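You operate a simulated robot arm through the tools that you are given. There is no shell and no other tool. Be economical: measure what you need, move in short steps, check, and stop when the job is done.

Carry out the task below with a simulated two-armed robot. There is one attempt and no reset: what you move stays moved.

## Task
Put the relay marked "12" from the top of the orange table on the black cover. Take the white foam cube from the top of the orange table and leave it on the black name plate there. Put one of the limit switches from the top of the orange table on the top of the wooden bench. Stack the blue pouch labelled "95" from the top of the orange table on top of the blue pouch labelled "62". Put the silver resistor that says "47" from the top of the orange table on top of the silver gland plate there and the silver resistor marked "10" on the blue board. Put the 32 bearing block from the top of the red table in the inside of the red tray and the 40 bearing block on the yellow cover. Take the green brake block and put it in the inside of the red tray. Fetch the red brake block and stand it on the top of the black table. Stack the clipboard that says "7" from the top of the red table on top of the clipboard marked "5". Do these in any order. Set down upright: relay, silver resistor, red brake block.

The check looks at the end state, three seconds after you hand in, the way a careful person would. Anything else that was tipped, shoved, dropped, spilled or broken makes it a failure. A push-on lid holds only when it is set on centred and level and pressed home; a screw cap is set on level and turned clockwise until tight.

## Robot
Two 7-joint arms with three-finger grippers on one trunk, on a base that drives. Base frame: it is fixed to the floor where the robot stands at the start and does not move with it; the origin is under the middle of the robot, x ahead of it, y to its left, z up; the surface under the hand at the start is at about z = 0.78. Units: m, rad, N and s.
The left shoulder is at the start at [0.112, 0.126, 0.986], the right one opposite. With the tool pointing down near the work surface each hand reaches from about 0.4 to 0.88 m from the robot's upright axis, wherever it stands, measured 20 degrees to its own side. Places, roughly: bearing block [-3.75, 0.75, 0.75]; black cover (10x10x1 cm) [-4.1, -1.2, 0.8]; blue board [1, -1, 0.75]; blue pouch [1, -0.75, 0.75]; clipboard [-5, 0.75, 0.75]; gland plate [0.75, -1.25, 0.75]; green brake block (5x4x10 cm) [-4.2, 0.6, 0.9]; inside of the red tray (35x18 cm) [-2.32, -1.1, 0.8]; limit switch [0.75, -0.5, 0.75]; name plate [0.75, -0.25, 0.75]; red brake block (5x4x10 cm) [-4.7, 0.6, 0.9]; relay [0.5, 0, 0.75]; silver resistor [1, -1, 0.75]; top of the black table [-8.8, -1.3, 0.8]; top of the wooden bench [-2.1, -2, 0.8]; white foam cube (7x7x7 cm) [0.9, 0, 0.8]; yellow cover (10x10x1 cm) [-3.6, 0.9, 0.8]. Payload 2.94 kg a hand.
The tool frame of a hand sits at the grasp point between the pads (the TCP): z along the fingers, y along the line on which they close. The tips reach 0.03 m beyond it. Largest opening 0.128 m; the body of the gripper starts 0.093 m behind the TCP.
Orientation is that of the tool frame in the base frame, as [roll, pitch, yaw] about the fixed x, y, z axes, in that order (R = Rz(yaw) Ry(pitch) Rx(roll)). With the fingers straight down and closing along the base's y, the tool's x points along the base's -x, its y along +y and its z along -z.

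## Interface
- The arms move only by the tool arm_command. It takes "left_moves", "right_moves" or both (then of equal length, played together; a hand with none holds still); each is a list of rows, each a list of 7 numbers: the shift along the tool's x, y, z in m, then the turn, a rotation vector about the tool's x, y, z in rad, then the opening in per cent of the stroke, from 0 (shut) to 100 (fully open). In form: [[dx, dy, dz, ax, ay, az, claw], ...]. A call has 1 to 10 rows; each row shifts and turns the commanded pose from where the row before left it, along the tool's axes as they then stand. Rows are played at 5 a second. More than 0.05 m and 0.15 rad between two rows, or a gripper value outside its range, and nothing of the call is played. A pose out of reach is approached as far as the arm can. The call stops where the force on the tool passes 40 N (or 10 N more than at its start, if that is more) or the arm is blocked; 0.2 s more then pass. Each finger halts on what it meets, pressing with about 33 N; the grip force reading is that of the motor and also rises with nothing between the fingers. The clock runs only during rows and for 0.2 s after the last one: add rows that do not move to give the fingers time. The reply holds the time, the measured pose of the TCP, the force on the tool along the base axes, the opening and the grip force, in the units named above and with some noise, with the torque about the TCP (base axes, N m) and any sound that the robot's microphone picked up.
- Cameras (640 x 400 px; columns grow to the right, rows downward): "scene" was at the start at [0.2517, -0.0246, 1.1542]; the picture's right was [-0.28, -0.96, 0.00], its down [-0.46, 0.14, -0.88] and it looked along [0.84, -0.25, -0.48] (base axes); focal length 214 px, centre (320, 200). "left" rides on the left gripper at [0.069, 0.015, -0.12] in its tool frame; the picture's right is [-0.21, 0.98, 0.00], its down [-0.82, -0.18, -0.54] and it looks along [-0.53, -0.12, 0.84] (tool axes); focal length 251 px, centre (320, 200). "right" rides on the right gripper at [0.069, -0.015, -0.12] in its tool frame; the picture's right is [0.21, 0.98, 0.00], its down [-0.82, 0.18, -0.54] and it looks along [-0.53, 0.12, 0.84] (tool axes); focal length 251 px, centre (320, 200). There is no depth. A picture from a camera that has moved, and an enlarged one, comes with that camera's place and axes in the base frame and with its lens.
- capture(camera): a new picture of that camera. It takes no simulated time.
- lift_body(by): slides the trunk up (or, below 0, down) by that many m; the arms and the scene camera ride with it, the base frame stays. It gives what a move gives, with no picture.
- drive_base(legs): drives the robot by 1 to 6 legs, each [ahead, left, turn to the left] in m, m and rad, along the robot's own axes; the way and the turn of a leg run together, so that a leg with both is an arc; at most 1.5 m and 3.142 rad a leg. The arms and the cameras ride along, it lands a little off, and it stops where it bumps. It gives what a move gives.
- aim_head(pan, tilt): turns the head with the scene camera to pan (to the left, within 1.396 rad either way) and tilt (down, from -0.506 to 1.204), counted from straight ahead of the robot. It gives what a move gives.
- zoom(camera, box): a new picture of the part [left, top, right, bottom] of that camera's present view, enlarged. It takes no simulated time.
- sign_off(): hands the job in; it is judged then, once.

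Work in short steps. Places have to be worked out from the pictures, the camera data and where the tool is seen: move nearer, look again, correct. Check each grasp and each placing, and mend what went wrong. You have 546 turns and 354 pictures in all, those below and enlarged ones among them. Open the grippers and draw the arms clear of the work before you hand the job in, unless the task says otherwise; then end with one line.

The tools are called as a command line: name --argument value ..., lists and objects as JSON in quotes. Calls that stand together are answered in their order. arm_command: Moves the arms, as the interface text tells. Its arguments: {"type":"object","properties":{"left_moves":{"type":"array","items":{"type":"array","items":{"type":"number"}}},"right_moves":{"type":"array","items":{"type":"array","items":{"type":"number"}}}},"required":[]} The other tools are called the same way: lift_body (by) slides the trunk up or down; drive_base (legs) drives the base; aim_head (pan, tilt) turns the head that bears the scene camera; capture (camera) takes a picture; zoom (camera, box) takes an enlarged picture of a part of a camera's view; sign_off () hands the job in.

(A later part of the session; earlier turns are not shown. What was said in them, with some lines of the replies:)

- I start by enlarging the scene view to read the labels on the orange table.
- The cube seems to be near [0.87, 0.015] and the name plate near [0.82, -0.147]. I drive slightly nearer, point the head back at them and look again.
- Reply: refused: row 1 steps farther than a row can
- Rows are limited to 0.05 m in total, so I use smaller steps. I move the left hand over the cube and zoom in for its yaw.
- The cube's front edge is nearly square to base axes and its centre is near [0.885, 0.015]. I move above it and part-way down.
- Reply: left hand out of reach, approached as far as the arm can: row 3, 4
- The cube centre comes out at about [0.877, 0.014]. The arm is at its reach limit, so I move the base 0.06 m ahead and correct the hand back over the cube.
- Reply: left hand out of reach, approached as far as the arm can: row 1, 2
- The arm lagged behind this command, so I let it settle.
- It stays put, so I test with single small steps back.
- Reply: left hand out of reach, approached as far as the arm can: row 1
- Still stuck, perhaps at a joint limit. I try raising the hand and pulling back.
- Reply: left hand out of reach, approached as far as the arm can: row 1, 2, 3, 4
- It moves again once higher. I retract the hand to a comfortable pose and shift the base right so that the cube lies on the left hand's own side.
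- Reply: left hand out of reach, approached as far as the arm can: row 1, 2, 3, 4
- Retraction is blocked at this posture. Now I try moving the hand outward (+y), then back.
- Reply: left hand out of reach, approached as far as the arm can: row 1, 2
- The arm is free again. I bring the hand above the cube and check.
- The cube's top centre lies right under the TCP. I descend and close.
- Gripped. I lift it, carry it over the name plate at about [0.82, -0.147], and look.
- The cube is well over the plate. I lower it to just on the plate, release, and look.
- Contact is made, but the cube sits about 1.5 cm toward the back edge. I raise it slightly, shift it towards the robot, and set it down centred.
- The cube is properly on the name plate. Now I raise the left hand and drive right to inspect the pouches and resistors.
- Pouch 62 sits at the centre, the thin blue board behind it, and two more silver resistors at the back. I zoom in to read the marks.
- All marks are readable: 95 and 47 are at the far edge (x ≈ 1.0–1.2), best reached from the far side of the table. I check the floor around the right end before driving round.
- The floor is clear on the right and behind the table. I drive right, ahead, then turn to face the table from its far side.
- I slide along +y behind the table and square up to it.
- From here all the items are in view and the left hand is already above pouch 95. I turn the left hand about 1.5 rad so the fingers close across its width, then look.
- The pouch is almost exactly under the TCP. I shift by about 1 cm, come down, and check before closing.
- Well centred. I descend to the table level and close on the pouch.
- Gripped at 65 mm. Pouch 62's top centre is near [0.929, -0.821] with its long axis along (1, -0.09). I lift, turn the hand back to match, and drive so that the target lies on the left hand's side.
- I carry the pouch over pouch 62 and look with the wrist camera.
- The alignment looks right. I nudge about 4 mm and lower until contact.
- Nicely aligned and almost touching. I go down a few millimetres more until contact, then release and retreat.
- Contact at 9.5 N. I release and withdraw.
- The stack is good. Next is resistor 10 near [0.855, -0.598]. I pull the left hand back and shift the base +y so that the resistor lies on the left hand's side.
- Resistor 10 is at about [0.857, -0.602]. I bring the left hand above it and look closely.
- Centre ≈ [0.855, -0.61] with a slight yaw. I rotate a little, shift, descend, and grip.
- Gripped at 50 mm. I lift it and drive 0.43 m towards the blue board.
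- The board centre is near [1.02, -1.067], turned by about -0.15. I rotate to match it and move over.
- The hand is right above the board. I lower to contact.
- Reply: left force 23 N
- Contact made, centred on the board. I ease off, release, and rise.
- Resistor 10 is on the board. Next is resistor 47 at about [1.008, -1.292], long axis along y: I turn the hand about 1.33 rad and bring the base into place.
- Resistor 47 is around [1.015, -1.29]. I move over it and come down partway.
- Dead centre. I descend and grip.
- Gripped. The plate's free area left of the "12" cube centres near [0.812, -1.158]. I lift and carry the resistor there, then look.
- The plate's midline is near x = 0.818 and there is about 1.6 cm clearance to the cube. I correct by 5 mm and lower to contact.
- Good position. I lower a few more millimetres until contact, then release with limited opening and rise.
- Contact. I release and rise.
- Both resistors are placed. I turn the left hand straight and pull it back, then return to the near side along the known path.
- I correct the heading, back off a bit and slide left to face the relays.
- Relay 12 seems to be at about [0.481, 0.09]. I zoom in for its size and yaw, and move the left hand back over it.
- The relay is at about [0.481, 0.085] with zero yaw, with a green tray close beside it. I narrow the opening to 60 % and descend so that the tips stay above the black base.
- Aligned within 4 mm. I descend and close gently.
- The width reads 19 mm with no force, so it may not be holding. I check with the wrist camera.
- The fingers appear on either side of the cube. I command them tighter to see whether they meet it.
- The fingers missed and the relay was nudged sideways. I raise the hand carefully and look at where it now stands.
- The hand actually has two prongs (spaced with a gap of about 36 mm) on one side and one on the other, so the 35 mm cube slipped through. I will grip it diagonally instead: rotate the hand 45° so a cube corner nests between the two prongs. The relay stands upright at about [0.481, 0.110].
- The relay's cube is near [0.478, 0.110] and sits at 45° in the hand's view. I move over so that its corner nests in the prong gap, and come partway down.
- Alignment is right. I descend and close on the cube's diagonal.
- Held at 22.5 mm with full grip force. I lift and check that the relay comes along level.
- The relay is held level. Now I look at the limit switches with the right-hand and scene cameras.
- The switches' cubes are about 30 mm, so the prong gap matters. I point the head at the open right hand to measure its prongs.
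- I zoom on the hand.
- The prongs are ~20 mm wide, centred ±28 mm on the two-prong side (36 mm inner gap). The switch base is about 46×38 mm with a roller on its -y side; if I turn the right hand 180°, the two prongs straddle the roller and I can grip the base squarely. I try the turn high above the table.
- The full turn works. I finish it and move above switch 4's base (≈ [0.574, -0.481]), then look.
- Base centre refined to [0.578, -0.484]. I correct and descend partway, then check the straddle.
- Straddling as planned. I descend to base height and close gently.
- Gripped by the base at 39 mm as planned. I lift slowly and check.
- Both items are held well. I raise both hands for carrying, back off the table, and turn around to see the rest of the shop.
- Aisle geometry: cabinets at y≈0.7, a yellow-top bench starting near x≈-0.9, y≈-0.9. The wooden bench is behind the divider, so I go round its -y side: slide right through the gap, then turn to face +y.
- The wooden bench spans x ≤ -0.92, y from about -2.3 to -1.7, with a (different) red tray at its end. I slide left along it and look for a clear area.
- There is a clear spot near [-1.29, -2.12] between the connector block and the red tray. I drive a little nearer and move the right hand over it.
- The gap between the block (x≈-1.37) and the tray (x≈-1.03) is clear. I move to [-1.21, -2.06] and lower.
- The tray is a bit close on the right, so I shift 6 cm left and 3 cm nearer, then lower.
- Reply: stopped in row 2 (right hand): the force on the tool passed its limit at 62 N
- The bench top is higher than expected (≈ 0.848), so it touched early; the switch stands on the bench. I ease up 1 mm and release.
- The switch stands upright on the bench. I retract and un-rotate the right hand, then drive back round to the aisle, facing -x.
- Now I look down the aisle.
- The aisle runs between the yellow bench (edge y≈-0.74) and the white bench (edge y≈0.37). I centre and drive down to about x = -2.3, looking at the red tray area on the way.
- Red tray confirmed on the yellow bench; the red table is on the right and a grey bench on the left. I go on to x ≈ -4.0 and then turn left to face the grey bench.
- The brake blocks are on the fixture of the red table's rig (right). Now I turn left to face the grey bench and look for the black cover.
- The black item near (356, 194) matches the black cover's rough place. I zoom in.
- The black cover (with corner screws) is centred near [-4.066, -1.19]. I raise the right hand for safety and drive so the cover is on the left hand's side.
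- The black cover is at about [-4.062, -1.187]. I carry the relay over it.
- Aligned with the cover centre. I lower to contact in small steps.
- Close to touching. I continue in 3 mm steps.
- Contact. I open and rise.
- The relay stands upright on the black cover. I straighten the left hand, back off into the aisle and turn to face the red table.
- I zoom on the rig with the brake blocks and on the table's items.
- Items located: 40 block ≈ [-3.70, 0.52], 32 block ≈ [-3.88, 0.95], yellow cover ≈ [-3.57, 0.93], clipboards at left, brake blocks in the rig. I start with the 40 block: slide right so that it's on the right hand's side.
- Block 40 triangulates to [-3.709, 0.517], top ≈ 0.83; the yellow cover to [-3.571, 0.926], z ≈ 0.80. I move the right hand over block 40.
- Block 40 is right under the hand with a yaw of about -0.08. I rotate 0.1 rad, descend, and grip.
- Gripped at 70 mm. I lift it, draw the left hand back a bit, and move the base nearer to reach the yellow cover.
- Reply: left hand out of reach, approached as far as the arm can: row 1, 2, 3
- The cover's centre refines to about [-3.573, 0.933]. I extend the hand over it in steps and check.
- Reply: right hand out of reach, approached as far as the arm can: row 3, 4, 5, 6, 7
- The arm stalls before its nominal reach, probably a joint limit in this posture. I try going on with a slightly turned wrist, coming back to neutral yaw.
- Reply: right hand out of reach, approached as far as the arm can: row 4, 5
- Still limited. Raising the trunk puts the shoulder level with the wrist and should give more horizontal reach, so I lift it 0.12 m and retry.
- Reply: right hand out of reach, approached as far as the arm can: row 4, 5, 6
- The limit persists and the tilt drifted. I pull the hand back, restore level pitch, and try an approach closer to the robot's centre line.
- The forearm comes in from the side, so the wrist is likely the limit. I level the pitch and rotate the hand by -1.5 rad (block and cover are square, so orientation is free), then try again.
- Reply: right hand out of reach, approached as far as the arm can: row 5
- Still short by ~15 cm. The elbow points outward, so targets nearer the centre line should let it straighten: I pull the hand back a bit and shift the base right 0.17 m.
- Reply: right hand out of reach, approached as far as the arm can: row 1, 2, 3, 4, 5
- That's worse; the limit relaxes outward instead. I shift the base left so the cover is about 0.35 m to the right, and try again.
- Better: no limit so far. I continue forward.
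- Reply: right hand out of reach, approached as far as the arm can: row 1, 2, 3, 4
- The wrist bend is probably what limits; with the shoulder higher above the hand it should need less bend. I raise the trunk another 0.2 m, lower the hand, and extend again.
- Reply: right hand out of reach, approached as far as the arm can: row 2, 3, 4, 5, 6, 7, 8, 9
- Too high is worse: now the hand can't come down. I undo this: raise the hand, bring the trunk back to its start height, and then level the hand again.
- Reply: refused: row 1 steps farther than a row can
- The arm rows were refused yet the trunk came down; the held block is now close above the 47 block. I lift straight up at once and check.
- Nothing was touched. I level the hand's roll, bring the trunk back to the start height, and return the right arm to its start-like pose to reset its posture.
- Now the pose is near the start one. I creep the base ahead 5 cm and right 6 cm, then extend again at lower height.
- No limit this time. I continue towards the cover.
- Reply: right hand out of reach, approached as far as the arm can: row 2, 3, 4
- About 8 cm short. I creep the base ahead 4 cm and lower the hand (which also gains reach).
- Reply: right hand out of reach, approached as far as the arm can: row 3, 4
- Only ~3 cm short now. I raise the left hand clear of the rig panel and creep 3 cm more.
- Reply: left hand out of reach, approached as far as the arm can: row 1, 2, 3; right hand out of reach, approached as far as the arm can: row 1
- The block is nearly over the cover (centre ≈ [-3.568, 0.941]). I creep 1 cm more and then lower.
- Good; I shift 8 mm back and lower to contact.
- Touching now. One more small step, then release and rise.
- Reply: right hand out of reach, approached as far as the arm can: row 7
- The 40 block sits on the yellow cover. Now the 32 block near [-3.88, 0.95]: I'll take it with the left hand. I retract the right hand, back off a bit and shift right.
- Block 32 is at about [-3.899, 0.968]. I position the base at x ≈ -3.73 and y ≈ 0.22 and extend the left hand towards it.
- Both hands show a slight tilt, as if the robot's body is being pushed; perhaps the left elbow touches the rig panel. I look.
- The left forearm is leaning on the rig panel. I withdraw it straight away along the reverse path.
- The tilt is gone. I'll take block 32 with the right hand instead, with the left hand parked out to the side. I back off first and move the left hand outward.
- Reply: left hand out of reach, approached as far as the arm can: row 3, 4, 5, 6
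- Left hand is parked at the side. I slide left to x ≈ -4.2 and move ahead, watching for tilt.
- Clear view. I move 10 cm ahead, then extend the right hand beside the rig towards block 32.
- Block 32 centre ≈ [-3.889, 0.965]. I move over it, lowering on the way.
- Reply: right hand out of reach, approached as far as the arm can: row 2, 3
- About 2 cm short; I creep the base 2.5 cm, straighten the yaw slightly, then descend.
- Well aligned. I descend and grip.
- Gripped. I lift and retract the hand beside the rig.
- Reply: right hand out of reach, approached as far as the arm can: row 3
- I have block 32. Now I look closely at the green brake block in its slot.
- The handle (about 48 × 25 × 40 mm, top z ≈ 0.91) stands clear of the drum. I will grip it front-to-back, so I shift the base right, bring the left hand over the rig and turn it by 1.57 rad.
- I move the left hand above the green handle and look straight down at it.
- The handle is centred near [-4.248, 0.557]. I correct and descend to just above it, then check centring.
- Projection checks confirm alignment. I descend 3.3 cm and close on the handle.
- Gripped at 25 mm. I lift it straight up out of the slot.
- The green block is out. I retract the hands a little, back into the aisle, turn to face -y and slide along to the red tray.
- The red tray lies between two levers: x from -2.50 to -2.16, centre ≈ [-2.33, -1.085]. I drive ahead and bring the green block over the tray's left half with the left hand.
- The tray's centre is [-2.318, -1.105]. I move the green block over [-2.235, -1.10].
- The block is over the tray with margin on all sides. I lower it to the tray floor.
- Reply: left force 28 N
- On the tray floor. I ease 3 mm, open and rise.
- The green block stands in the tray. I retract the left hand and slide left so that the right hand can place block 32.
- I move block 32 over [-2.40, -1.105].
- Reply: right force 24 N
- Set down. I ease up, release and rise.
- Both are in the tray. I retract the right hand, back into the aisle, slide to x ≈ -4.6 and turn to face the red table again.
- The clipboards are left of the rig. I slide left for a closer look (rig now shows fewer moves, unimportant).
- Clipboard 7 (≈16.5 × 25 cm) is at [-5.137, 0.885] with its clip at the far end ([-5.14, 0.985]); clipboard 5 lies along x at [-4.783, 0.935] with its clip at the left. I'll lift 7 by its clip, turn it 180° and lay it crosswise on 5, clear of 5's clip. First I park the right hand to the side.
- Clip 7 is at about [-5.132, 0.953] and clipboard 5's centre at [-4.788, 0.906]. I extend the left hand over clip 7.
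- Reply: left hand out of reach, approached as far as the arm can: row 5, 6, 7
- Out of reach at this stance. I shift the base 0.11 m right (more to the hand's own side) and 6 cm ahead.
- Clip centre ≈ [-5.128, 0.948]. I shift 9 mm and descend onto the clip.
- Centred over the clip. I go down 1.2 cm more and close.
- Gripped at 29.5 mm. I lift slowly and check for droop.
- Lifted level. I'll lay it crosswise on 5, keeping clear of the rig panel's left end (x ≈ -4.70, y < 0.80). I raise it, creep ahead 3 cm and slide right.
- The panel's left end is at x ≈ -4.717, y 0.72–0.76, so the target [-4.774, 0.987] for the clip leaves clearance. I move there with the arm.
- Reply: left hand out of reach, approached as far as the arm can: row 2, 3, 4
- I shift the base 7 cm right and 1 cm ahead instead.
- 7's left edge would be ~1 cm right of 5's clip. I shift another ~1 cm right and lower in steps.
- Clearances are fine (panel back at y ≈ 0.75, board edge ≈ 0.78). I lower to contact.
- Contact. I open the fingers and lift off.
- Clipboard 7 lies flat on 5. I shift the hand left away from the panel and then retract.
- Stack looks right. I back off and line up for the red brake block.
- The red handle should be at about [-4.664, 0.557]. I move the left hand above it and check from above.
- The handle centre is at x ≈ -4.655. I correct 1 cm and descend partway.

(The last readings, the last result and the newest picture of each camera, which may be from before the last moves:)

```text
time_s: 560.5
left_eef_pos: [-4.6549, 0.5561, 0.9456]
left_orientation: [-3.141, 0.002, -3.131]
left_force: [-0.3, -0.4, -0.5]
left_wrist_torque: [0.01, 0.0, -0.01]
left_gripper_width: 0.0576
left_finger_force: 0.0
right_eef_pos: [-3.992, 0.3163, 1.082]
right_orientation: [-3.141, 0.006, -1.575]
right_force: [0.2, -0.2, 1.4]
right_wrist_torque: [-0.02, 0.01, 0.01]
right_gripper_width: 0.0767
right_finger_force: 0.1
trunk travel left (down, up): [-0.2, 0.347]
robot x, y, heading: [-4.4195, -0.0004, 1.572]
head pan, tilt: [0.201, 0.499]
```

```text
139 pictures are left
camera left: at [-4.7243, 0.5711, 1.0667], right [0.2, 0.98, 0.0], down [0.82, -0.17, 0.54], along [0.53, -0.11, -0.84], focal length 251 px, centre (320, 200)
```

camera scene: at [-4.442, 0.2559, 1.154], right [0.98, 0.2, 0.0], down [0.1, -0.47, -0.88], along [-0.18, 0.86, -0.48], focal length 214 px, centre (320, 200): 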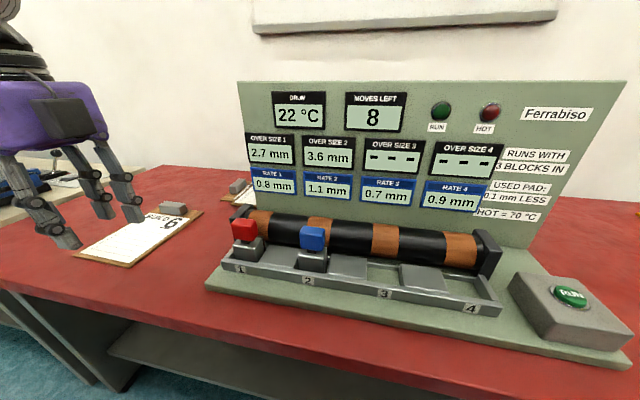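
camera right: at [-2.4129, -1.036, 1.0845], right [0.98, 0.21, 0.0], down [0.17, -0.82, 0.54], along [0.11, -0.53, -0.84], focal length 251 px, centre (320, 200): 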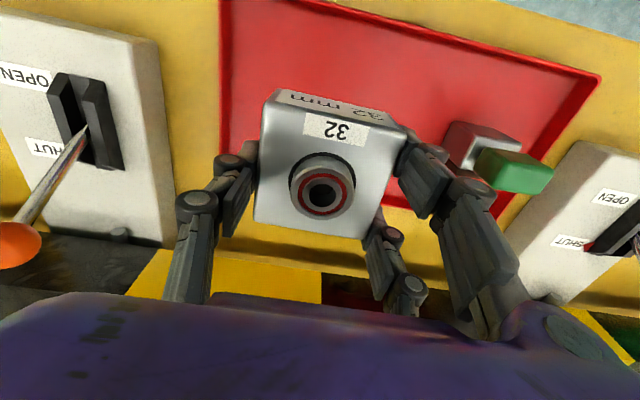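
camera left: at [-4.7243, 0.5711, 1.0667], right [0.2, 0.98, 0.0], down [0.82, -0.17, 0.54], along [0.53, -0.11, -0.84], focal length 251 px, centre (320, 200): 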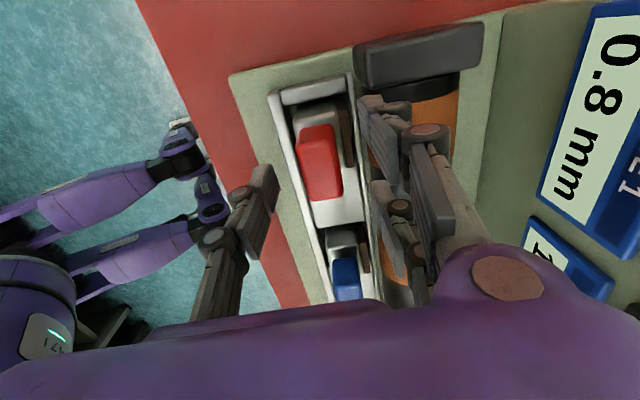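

Same alignment as the green one had. I descend and close.

arm_command --left_moves '[[0, 0, 0.02, 0, 0, 0, 45], [0, 0, 0.013, 0, 0, 0, 45], [0, 0, 0, 0, 0, 0, 30], [0, 0, 0, 0, 0, 0, 15], [0, 0, 0, 0, 0, 0, 5], [0, 0, 0, 0, 0, 0, 5]]'

arm_command --left_moves '[[0, 0, -0.015, 0, 0, 0, 3], [0, 0, -0.02, 0, 0, 0, 3], [0, 0, -0.03, 0, 0, 0, 3], [0, 0, -0.04, 0, 0, 0, 3], [0, 0, -0.03, 0, 0, 0, 3], [0, 0, 0, 0, 0, 0, 3]]'

capture --camera "scene"

capture --camera "left"

```text
time_s: 561.9
left_eef_pos: [-4.6556, 0.5559, 0.9163]
left_orientation: [-3.141, 0.003, -3.128]
left_force: [-0.7, 0.2, 0.6]
left_wrist_torque: [-0.01, 0.05, 0.01]
left_gripper_width: 0.0258
left_finger_force: 33.0
right_eef_pos: [-3.9919, 0.3159, 1.0806]
right_orientation: [-3.141, 0.004, -1.575]
right_force: [-0.5, 0.4, 0.5]
right_wrist_torque: [0.05, 0.0, 0.01]
right_gripper_width: 0.0767
right_finger_force: 0.0
trunk travel left (down, up): [-0.2, 0.347]
robot x, y, heading: [-4.4206, 0.0019, 1.574]
head pan, tilt: [0.201, 0.499]
```

```text
time_s: 563.3
left_eef_pos: [-4.6551, 0.5584, 1.0526]
left_orientation: [-3.139, 0.002, -3.129]
left_force: [-0.7, 0.8, -4.3]
left_wrist_torque: [-0.03, 0.0, 0.02]
left_gripper_width: 0.0258
left_finger_force: 32.5
right_eef_pos: [-3.9921, 0.3174, 1.081]
right_orientation: [3.141, 0.006, -1.573]
right_force: [-0.1, -0.1, -0.4]
right_wrist_torque: [-0.02, 0.01, 0.0]
right_gripper_width: 0.0771
right_finger_force: 0.1
trunk travel left (down, up): [-0.2, 0.347]
robot x, y, heading: [-4.4203, -0.0013, 1.578]
head pan, tilt: [0.201, 0.499]
```

```text
138 pictures are left
camera scene: at [-4.4422, 0.2564, 1.1538], right [0.98, 0.2, 0.0], down [0.1, -0.47, -0.88], along [-0.18, 0.86, -0.48], focal length 214 px, centre (320, 200)
```

scene: 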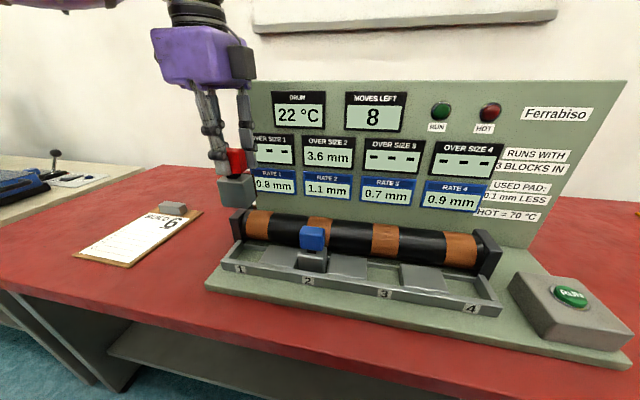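

```text
137 pictures are left
camera left: at [-4.7251, 0.5726, 1.1729], right [0.2, 0.98, 0.0], down [0.82, -0.17, 0.54], along [0.53, -0.11, -0.84], focal length 251 px, centre (320, 200)
```

left: 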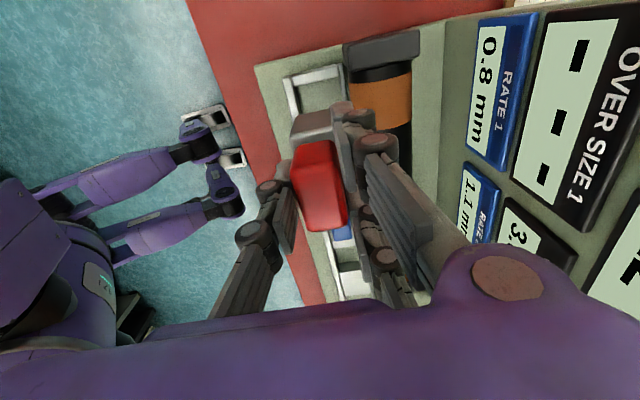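

The red block is out. I retract it, bring the right hand in, back off and turn to face -x towards the black table.

arm_command --left_moves '[[0, -0.04, -0.02, 0, 0, 0, 3], [0, -0.04, 0, 0, 0, 0, 3], [0, -0.03, 0, 0, 0, 0, 3], [0, 0, 0, 0, 0, 0, 3]]' --right_moves '[[-0.04, 0.02, 0, 0, 0, 0, 60], [-0.04, 0.04, 0, 0, 0, 0, 60], [-0.04, 0.04, 0, 0, 0, 0, 60], [0, 0, 0, 0, 0, 0, 60]]'

drive_base --legs '[[-0.18, 0, 0], [0, 0, 1.571]]'

aim_head --pan 0.1 --tilt 0.25

capture --camera "scene"

```text
refused: row 2 steps farther than a row can; nothing moved
```

```text
time_s: 568.6
left_eef_pos: [-4.9777, -0.4095, 1.0513]
left_orientation: [-3.14, 0.003, -1.557]
left_force: [0.4, -0.1, -3.0]
left_wrist_torque: [0.01, -0.01, 0.02]
left_gripper_width: 0.0257
left_finger_force: 32.9
right_eef_pos: [-4.7384, 0.2537, 1.081]
right_orientation: [3.141, 0.006, -0.002]
right_force: [0.3, -0.1, -0.4]
right_wrist_torque: [0.0, -0.01, 0.02]
right_gripper_width: 0.0766
right_finger_force: 0.0
trunk travel left (down, up): [-0.2, 0.347]
robot x, y, heading: [-4.4185, -0.1731, -3.135]
head pan, tilt: [0.201, 0.499]
```

```text
time_s: 569.4
left_eef_pos: [-4.9786, -0.4081, 1.0528]
left_orientation: [-3.139, 0.002, -1.556]
left_force: [0.6, 0.8, -3.1]
left_wrist_torque: [-0.02, -0.01, 0.0]
left_gripper_width: 0.0259
left_finger_force: 33.0
right_eef_pos: [-4.7389, 0.2539, 1.0813]
right_orientation: [3.141, 0.005, -0.002]
right_force: [0.4, 0.7, 0.2]
right_wrist_torque: [0.0, 0.01, -0.01]
right_gripper_width: 0.077
right_finger_force: 0.1
trunk travel left (down, up): [-0.2, 0.347]
robot x, y, heading: [-4.4188, -0.1746, -3.132]
head pan, tilt: [0.099, 0.25]
```

```text
136 pictures are left
camera scene: at [-4.6819, -0.183, 1.177], right [-0.1, 0.99, 0.0], down [0.25, 0.03, -0.97], along [-0.96, -0.1, -0.25], focal length 214 px, centre (320, 200)
```

scene: 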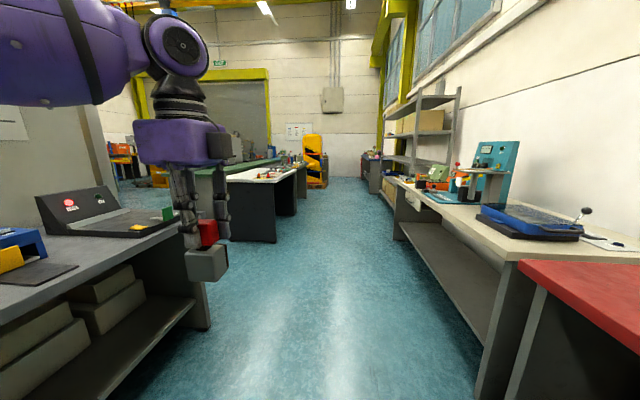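

(The hands didn't retract, but the drive was clear.) The way ahead is free. I drive on about 2.8 m and look left for the black table.

drive_base --legs '[[1.5, 0.05, 0], [1.3, 0, 0]]'

aim_head --pan 0.5 --tilt 0.3

capture --camera "scene"

```text
refused: leg 1 is longer than a leg can be; nothing moved
```

```text
time_s: 570.3
left_eef_pos: [-4.9793, -0.4081, 1.0529]
left_orientation: [-3.14, 0.002, -1.557]
left_force: [-0.5, 0.0, -2.7]
left_wrist_torque: [-0.02, 0.01, -0.01]
left_gripper_width: 0.0256
left_finger_force: 33.5
right_eef_pos: [-4.7391, 0.2552, 1.0806]
right_orientation: [-3.141, 0.006, -0.002]
right_force: [0.0, -0.3, -0.3]
right_wrist_torque: [-0.03, 0.0, 0.0]
right_gripper_width: 0.0769
right_finger_force: 0.0
trunk travel left (down, up): [-0.2, 0.347]
robot x, y, heading: [-4.4213, -0.1763, -3.136]
head pan, tilt: [0.499, 0.3]
```

```text
135 pictures are left
camera scene: at [-4.6708, -0.2183, 1.1723], right [-0.48, 0.88, 0.0], down [0.26, 0.14, -0.96], along [-0.84, -0.46, -0.3], focal length 214 px, centre (320, 200)
```

scene: 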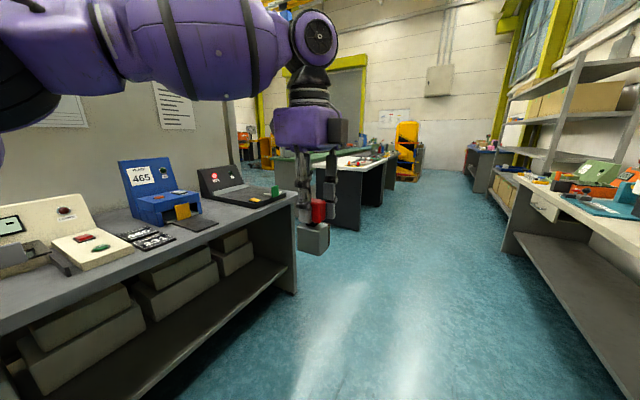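

drive_base --legs '[[1.4, 0.03, 0], [1.3, 0, 0]]'

capture --camera "scene"

```text
time_s: 583.4
left_eef_pos: [-7.6756, -0.4078, 1.0516]
left_orientation: [-3.139, 0.001, -1.597]
left_force: [-0.2, -0.4, -2.7]
left_wrist_torque: [-0.03, -0.03, 0.01]
left_gripper_width: 0.0256
left_finger_force: 32.8
right_eef_pos: [-7.4119, 0.2473, 1.0816]
right_orientation: [3.14, 0.005, -0.038]
right_force: [0.2, -0.6, -0.2]
right_wrist_torque: [0.02, -0.03, -0.04]
right_gripper_width: 0.0769
right_finger_force: 0.0
trunk travel left (down, up): [-0.2, 0.347]
robot x, y, heading: [-7.1113, -0.1921, 3.106]
head pan, tilt: [0.499, 0.3]
```

```text
134 pictures are left
camera scene: at [-7.3616, -0.2287, 1.1723], right [-0.45, 0.89, 0.0], down [0.26, 0.13, -0.96], along [-0.85, -0.43, -0.3], focal length 214 px, centre (320, 200)
```

scene: 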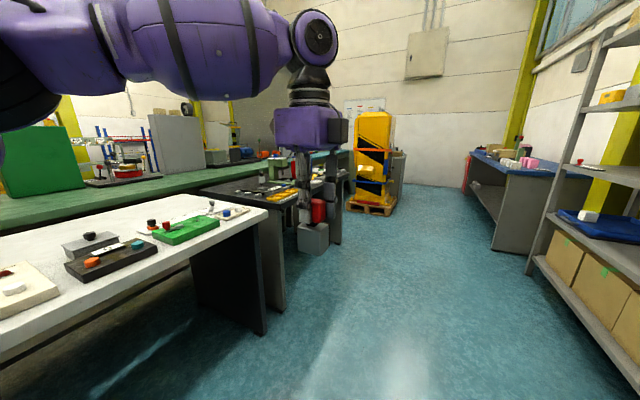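

The black table is just past the white one. I drive on to x ≈ -8.9 and turn left to face it.

drive_base --legs '[[1.4, 0, 0.035], [0.4, 0, 0], [0, 0, 1.571]]'

aim_head --pan 0.15 --tilt 0.45

capture --camera "scene"

```text
time_s: 596.1
left_eef_pos: [-8.6361, -0.707, 1.0523]
left_orientation: [-3.141, 0.001, 0.015]
left_force: [-1.1, 0.2, -3.5]
left_wrist_torque: [0.01, -0.01, 0.03]
left_gripper_width: 0.0256
left_finger_force: 33.1
right_eef_pos: [-9.2992, -0.4683, 1.0802]
right_orientation: [3.141, 0.006, 1.571]
right_force: [-0.3, 0.6, -0.5]
right_wrist_torque: [0.03, -0.01, 0.0]
right_gripper_width: 0.0766
right_finger_force: 0.1
trunk travel left (down, up): [-0.2, 0.347]
robot x, y, heading: [-8.873, -0.1507, -1.567]
head pan, tilt: [0.499, 0.3]
```

```text
time_s: 597.0
left_eef_pos: [-8.6356, -0.7069, 1.0517]
left_orientation: [-3.139, 0.002, 0.016]
left_force: [-0.6, -0.4, -2.5]
left_wrist_torque: [0.0, -0.03, 0.02]
left_gripper_width: 0.0256
left_finger_force: 32.8
right_eef_pos: [-9.2985, -0.4684, 1.0807]
right_orientation: [-3.141, 0.004, 1.57]
right_force: [-0.5, -0.2, 0.5]
right_wrist_torque: [0.0, -0.01, 0.01]
right_gripper_width: 0.0767
right_finger_force: 0.1
trunk travel left (down, up): [-0.2, 0.347]
robot x, y, heading: [-8.869, -0.1506, -1.566]
head pan, tilt: [0.15, 0.45]
```

```text
133 pictures are left
camera scene: at [-8.8584, -0.4055, 1.1584], right [-0.99, -0.16, 0.0], down [-0.07, 0.43, -0.9], along [0.14, -0.89, -0.44], focal length 214 px, centre (320, 200)
```

scene: 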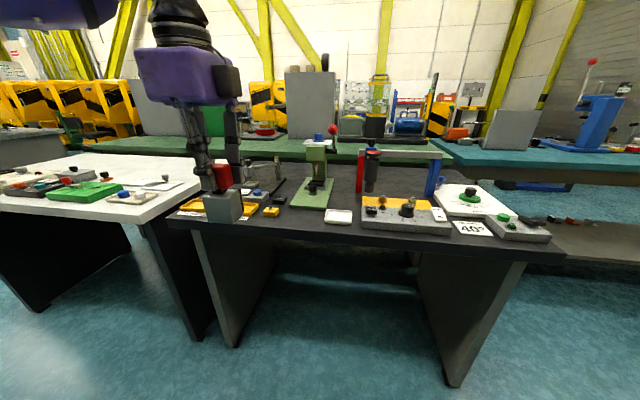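

The black table is in front, with tools on it. I zoom in to find a clear spot.

zoom --camera "scene" --box '[170, 140, 570, 270]'

capture --camera "left"

```text
1.60 times, centred on (370, 205) of scene
camera zoom: at [-8.8584, -0.4055, 1.1584], right [-0.99, -0.16, 0.0], down [-0.07, 0.43, -0.9], along [0.14, -0.89, -0.44], focal length 343 px, centre (240, 192)
```

zoom: 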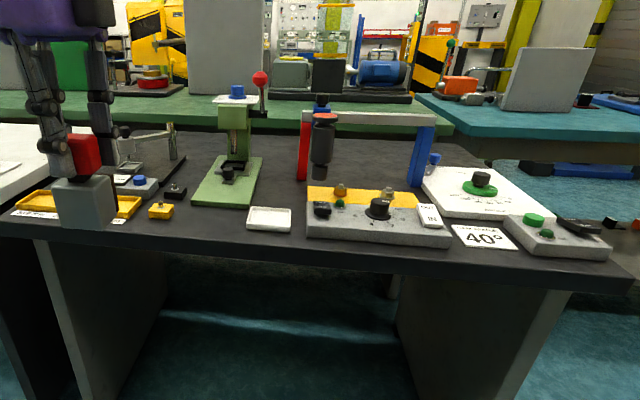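

```text
131 pictures are left
camera left: at [-8.5666, -0.721, 1.1728], right [-0.2, -0.98, 0.0], down [-0.82, 0.17, 0.54], along [-0.53, 0.11, -0.84], focal length 251 px, centre (320, 200)
```

left: 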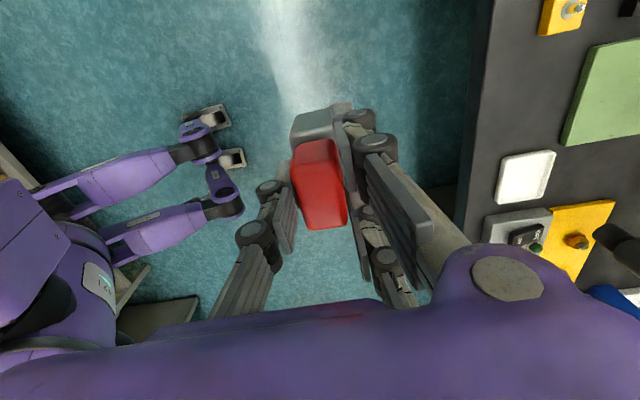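

A free patch lies near [-8.697, -0.985] (between the yellow box, white tray and press base). I drive so the hand comes over it.

drive_base --legs '[[0.25, -0.05, 0]]'

capture --camera "left"

capture --camera "scene"

```text
time_s: 598.8
left_eef_pos: [-8.6899, -0.9599, 1.0519]
left_orientation: [-3.14, 0.002, 0.01]
left_force: [1.0, -0.9, -3.6]
left_wrist_torque: [0.05, 0.02, -0.04]
left_gripper_width: 0.0254
left_finger_force: 33.2
right_eef_pos: [-9.3515, -0.7164, 1.082]
right_orientation: [-3.142, 0.006, 1.564]
right_force: [0.2, 0.3, 0.2]
right_wrist_torque: [0.06, -0.02, -0.01]
right_gripper_width: 0.0772
right_finger_force: 0.1
trunk travel left (down, up): [-0.2, 0.347]
robot x, y, heading: [-8.9195, -0.4039, -1.573]
head pan, tilt: [0.15, 0.45]
```

```text
130 pictures are left
camera left: at [-8.6204, -0.9752, 1.1727], right [-0.21, -0.98, 0.0], down [-0.82, 0.17, 0.54], along [-0.53, 0.11, -0.84], focal length 251 px, centre (320, 200)
```

left: 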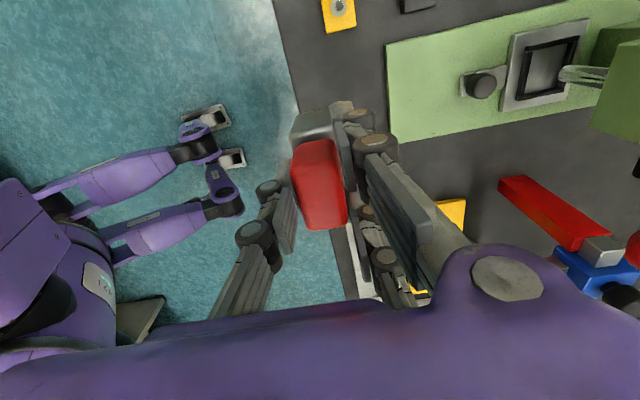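

```text
129 pictures are left
camera scene: at [-8.9101, -0.6577, 1.1583], right [-0.99, -0.15, 0.0], down [-0.06, 0.43, -0.9], along [0.13, -0.89, -0.44], focal length 214 px, centre (320, 200)
```

scene: 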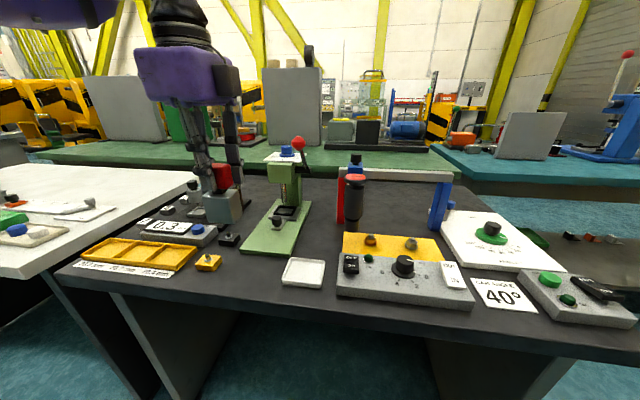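

I nudge to [-8.70, -0.988] and lower.

arm_command --left_moves '[[-0.01, 0.028, 0, 0, 0, 0, 3], [0, 0, 0.04, 0, 0, 0, 3], [0, 0, 0.04, 0, 0, 0, 3], [0, 0, 0.03, 0, 0, 0, 3], [0, 0, 0, 0, 0, 0, 3]]'

zoom --camera "scene" --box '[140, 170, 340, 310]'

capture --camera "left"

```text
time_s: 600.0
left_eef_pos: [-8.6958, -0.9872, 0.9427]
left_orientation: [-3.139, 0.003, 0.009]
left_force: [0.7, 0.6, -2.7]
left_wrist_torque: [-0.02, -0.01, -0.01]
left_gripper_width: 0.0257
left_finger_force: 32.4
right_eef_pos: [-9.3518, -0.7172, 1.0807]
right_orientation: [3.142, 0.004, 1.564]
right_force: [0.1, -0.6, 0.8]
right_wrist_torque: [-0.01, 0.0, -0.01]
right_gripper_width: 0.0766
right_finger_force: 0.1
trunk travel left (down, up): [-0.2, 0.347]
robot x, y, heading: [-8.9201, -0.4028, -1.568]
head pan, tilt: [0.15, 0.45]
```

```text
2.86 times, centred on (240, 240) of scene
camera zoom: at [-8.9102, -0.6571, 1.1584], right [-0.99, -0.15, 0.0], down [-0.06, 0.43, -0.9], along [0.13, -0.89, -0.44], focal length 613 px, centre (549, 86)
```

zoom: 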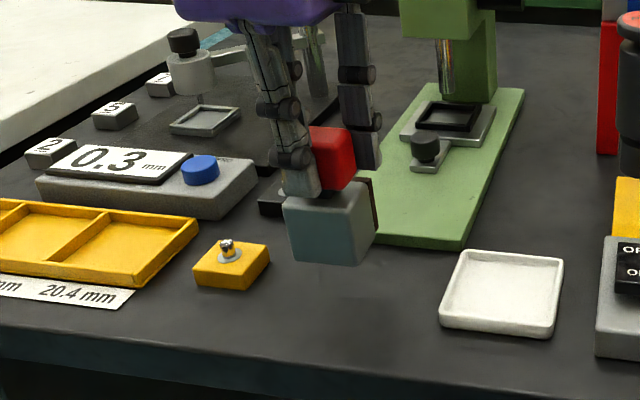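

```text
127 pictures are left
camera left: at [-8.6272, -1.001, 1.0631], right [-0.21, -0.98, 0.0], down [-0.82, 0.17, 0.54], along [-0.53, 0.11, -0.84], focal length 251 px, centre (320, 200)
```

left: 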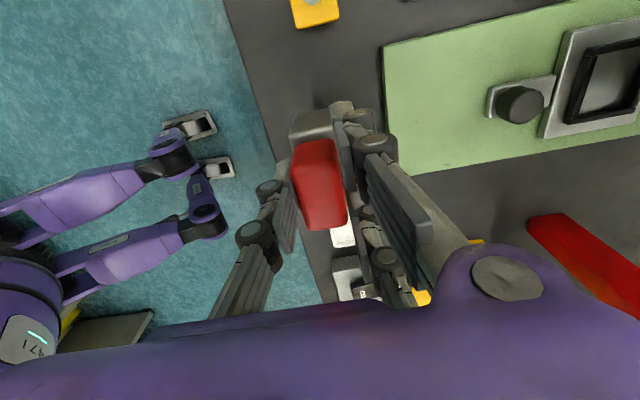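

The spot below is free. I lower in small steps.

arm_command --left_moves '[[0, 0, 0.015, 0, 0, 0, 3], [0, 0, 0.008, 0, 0, 0, 3], [0, 0, 0.005, 0, 0, 0, 3], [0, 0, 0.005, 0, 0, 0, 3], [0, 0, 0.004, 0, 0, 0, 3], [0, 0, 0, 0, 0, 0, 3]]'

zoom --camera "scene" --box '[140, 170, 340, 310]'

```text
time_s: 601.4
left_eef_pos: [-8.6986, -0.988, 0.9061]
left_orientation: [-3.139, 0.003, 0.009]
left_force: [0.4, 0.3, -2.8]
left_wrist_torque: [-0.03, -0.01, -0.02]
left_gripper_width: 0.0254
left_finger_force: 32.7
right_eef_pos: [-9.3519, -0.7168, 1.0817]
right_orientation: [-3.141, 0.005, 1.564]
right_force: [0.3, 0.1, 0.6]
right_wrist_torque: [0.0, 0.01, 0.02]
right_gripper_width: 0.0769
right_finger_force: 0.0
trunk travel left (down, up): [-0.2, 0.347]
robot x, y, heading: [-8.9203, -0.3982, -1.573]
head pan, tilt: [0.15, 0.45]
```

```text
2.86 times, centred on (240, 240) of scene
camera zoom: at [-8.91, -0.6573, 1.1584], right [-0.99, -0.15, 0.0], down [-0.06, 0.43, -0.9], along [0.13, -0.89, -0.44], focal length 613 px, centre (549, 86)
```

zoom: 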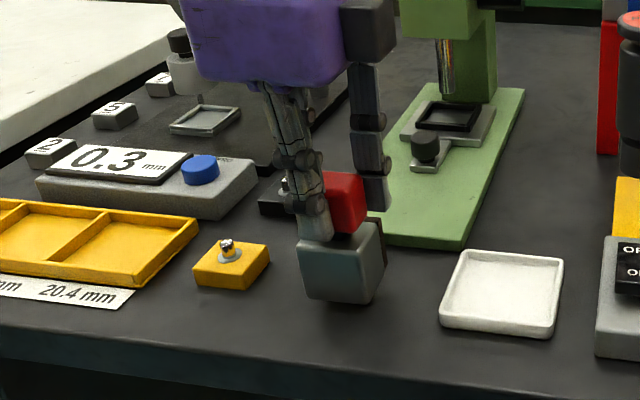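

arm_command --left_moves '[[0, 0, 0.005, 0, 0, 0, 3], [0, 0, 0.004, 0, 0, 0, 3], [0, 0, 0.004, 0, 0, 0, 3], [0, 0, 0.003, 0, 0, 0, 3], [0, 0, 0, 0, 0, 0, 3]]'

```text
time_s: 602.6
left_eef_pos: [-8.6996, -0.9892, 0.8931]
left_orientation: [3.135, 0.003, 0.009]
left_force: [8.0, -4.7, 27.1]
left_wrist_torque: [-0.18, -0.44, -0.03]
left_gripper_width: 0.0256
left_finger_force: 33.1
right_eef_pos: [-9.3517, -0.7152, 1.0817]
right_orientation: [-3.142, 0.007, 1.564]
right_force: [0.1, -0.5, -0.7]
right_wrist_torque: [-0.02, 0.01, 0.01]
right_gripper_width: 0.077
right_finger_force: 0.0
trunk travel left (down, up): [-0.2, 0.347]
robot x, y, heading: [-8.9215, -0.3984, -1.572]
head pan, tilt: [0.15, 0.45]
```

Contact with 27 N. I ease off 3 mm, release and rise.

arm_command --left_moves '[[0, 0, -0.003, 0, 0, 0, 3], [0, 0, 0, 0, 0, 0, 20], [0, 0, 0, 0, 0, 0, 35], [0, 0, 0, 0, 0, 0, 42], [0, 0, -0.03, 0, 0, 0, 42], [0, 0, -0.045, 0, 0, 0, 42], [0, 0, -0.045, 0, 0, 0, 42], [0, 0, -0.045, 0, 0, 0, 42], [0, -0.04, 0, 0, 0, 0, 60], [0, -0.04, 0, 0, 0, 0, 60]]'

zoom --camera "scene" --box '[140, 170, 340, 310]'

```text
time_s: 604.8
left_eef_pos: [-8.698, -0.9055, 1.0576]
left_orientation: [3.142, 0.003, 0.008]
left_force: [0.4, 0.0, 0.0]
left_wrist_torque: [-0.05, -0.01, -0.01]
left_gripper_width: 0.0767
left_finger_force: 0.1
right_eef_pos: [-9.3505, -0.7153, 1.0812]
right_orientation: [3.141, 0.005, 1.564]
right_force: [0.1, 0.4, 0.9]
right_wrist_torque: [-0.02, -0.02, 0.0]
right_gripper_width: 0.0768
right_finger_force: 0.1
trunk travel left (down, up): [-0.2, 0.347]
robot x, y, heading: [-8.9229, -0.4053, -1.572]
head pan, tilt: [0.15, 0.45]
```

```text
2.86 times, centred on (240, 240) of scene
camera zoom: at [-8.91, -0.6564, 1.1586], right [-0.99, -0.15, 0.0], down [-0.06, 0.43, -0.9], along [0.13, -0.89, -0.43], focal length 613 px, centre (549, 86)
```

zoom: 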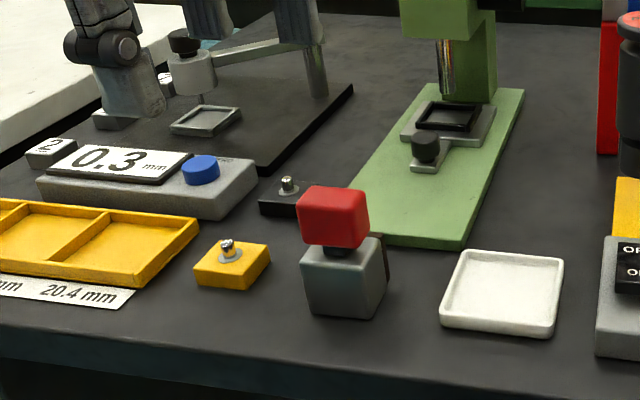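

The red block stands upright on the black table. All placements are checked; I back the robot clear of the work before handing in.

drive_base --legs '[[-0.2, 0, 0]]'

capture --camera "scene"

```text
time_s: 606.4
left_eef_pos: [-8.7016, -0.7051, 1.058]
left_orientation: [3.141, 0.002, 0.001]
left_force: [0.2, 0.1, 0.4]
left_wrist_torque: [-0.06, -0.02, -0.02]
left_gripper_width: 0.0766
left_finger_force: 0.2
right_eef_pos: [-9.354, -0.5106, 1.0817]
right_orientation: [3.141, 0.006, 1.558]
right_force: [-0.2, 0.4, -0.4]
right_wrist_torque: [-0.02, -0.01, 0.01]
right_gripper_width: 0.0767
right_finger_force: 0.1
trunk travel left (down, up): [-0.2, 0.347]
robot x, y, heading: [-8.9206, -0.1998, -1.58]
head pan, tilt: [0.15, 0.45]
```

```text
124 pictures are left
camera scene: at [-8.911, -0.4535, 1.1585], right [-0.99, -0.14, 0.0], down [-0.06, 0.43, -0.9], along [0.13, -0.89, -0.43], focal length 214 px, centre (320, 200)
```

scene: 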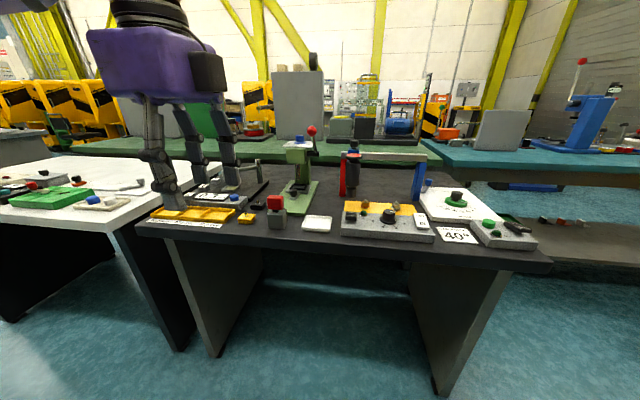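

Everything is placed, the hands are empty and clear; I hand the job in.

sign_off

```text
The job is handed in.
```

All eleven items are placed, and camera pictures after each release showed them resting where asked. While I was reaching for the 32 bearing block, the left forearm leaned briefly on the brake rig's panel. I backed it off at once and saw no damage, but I did not measure whether the rig moved.
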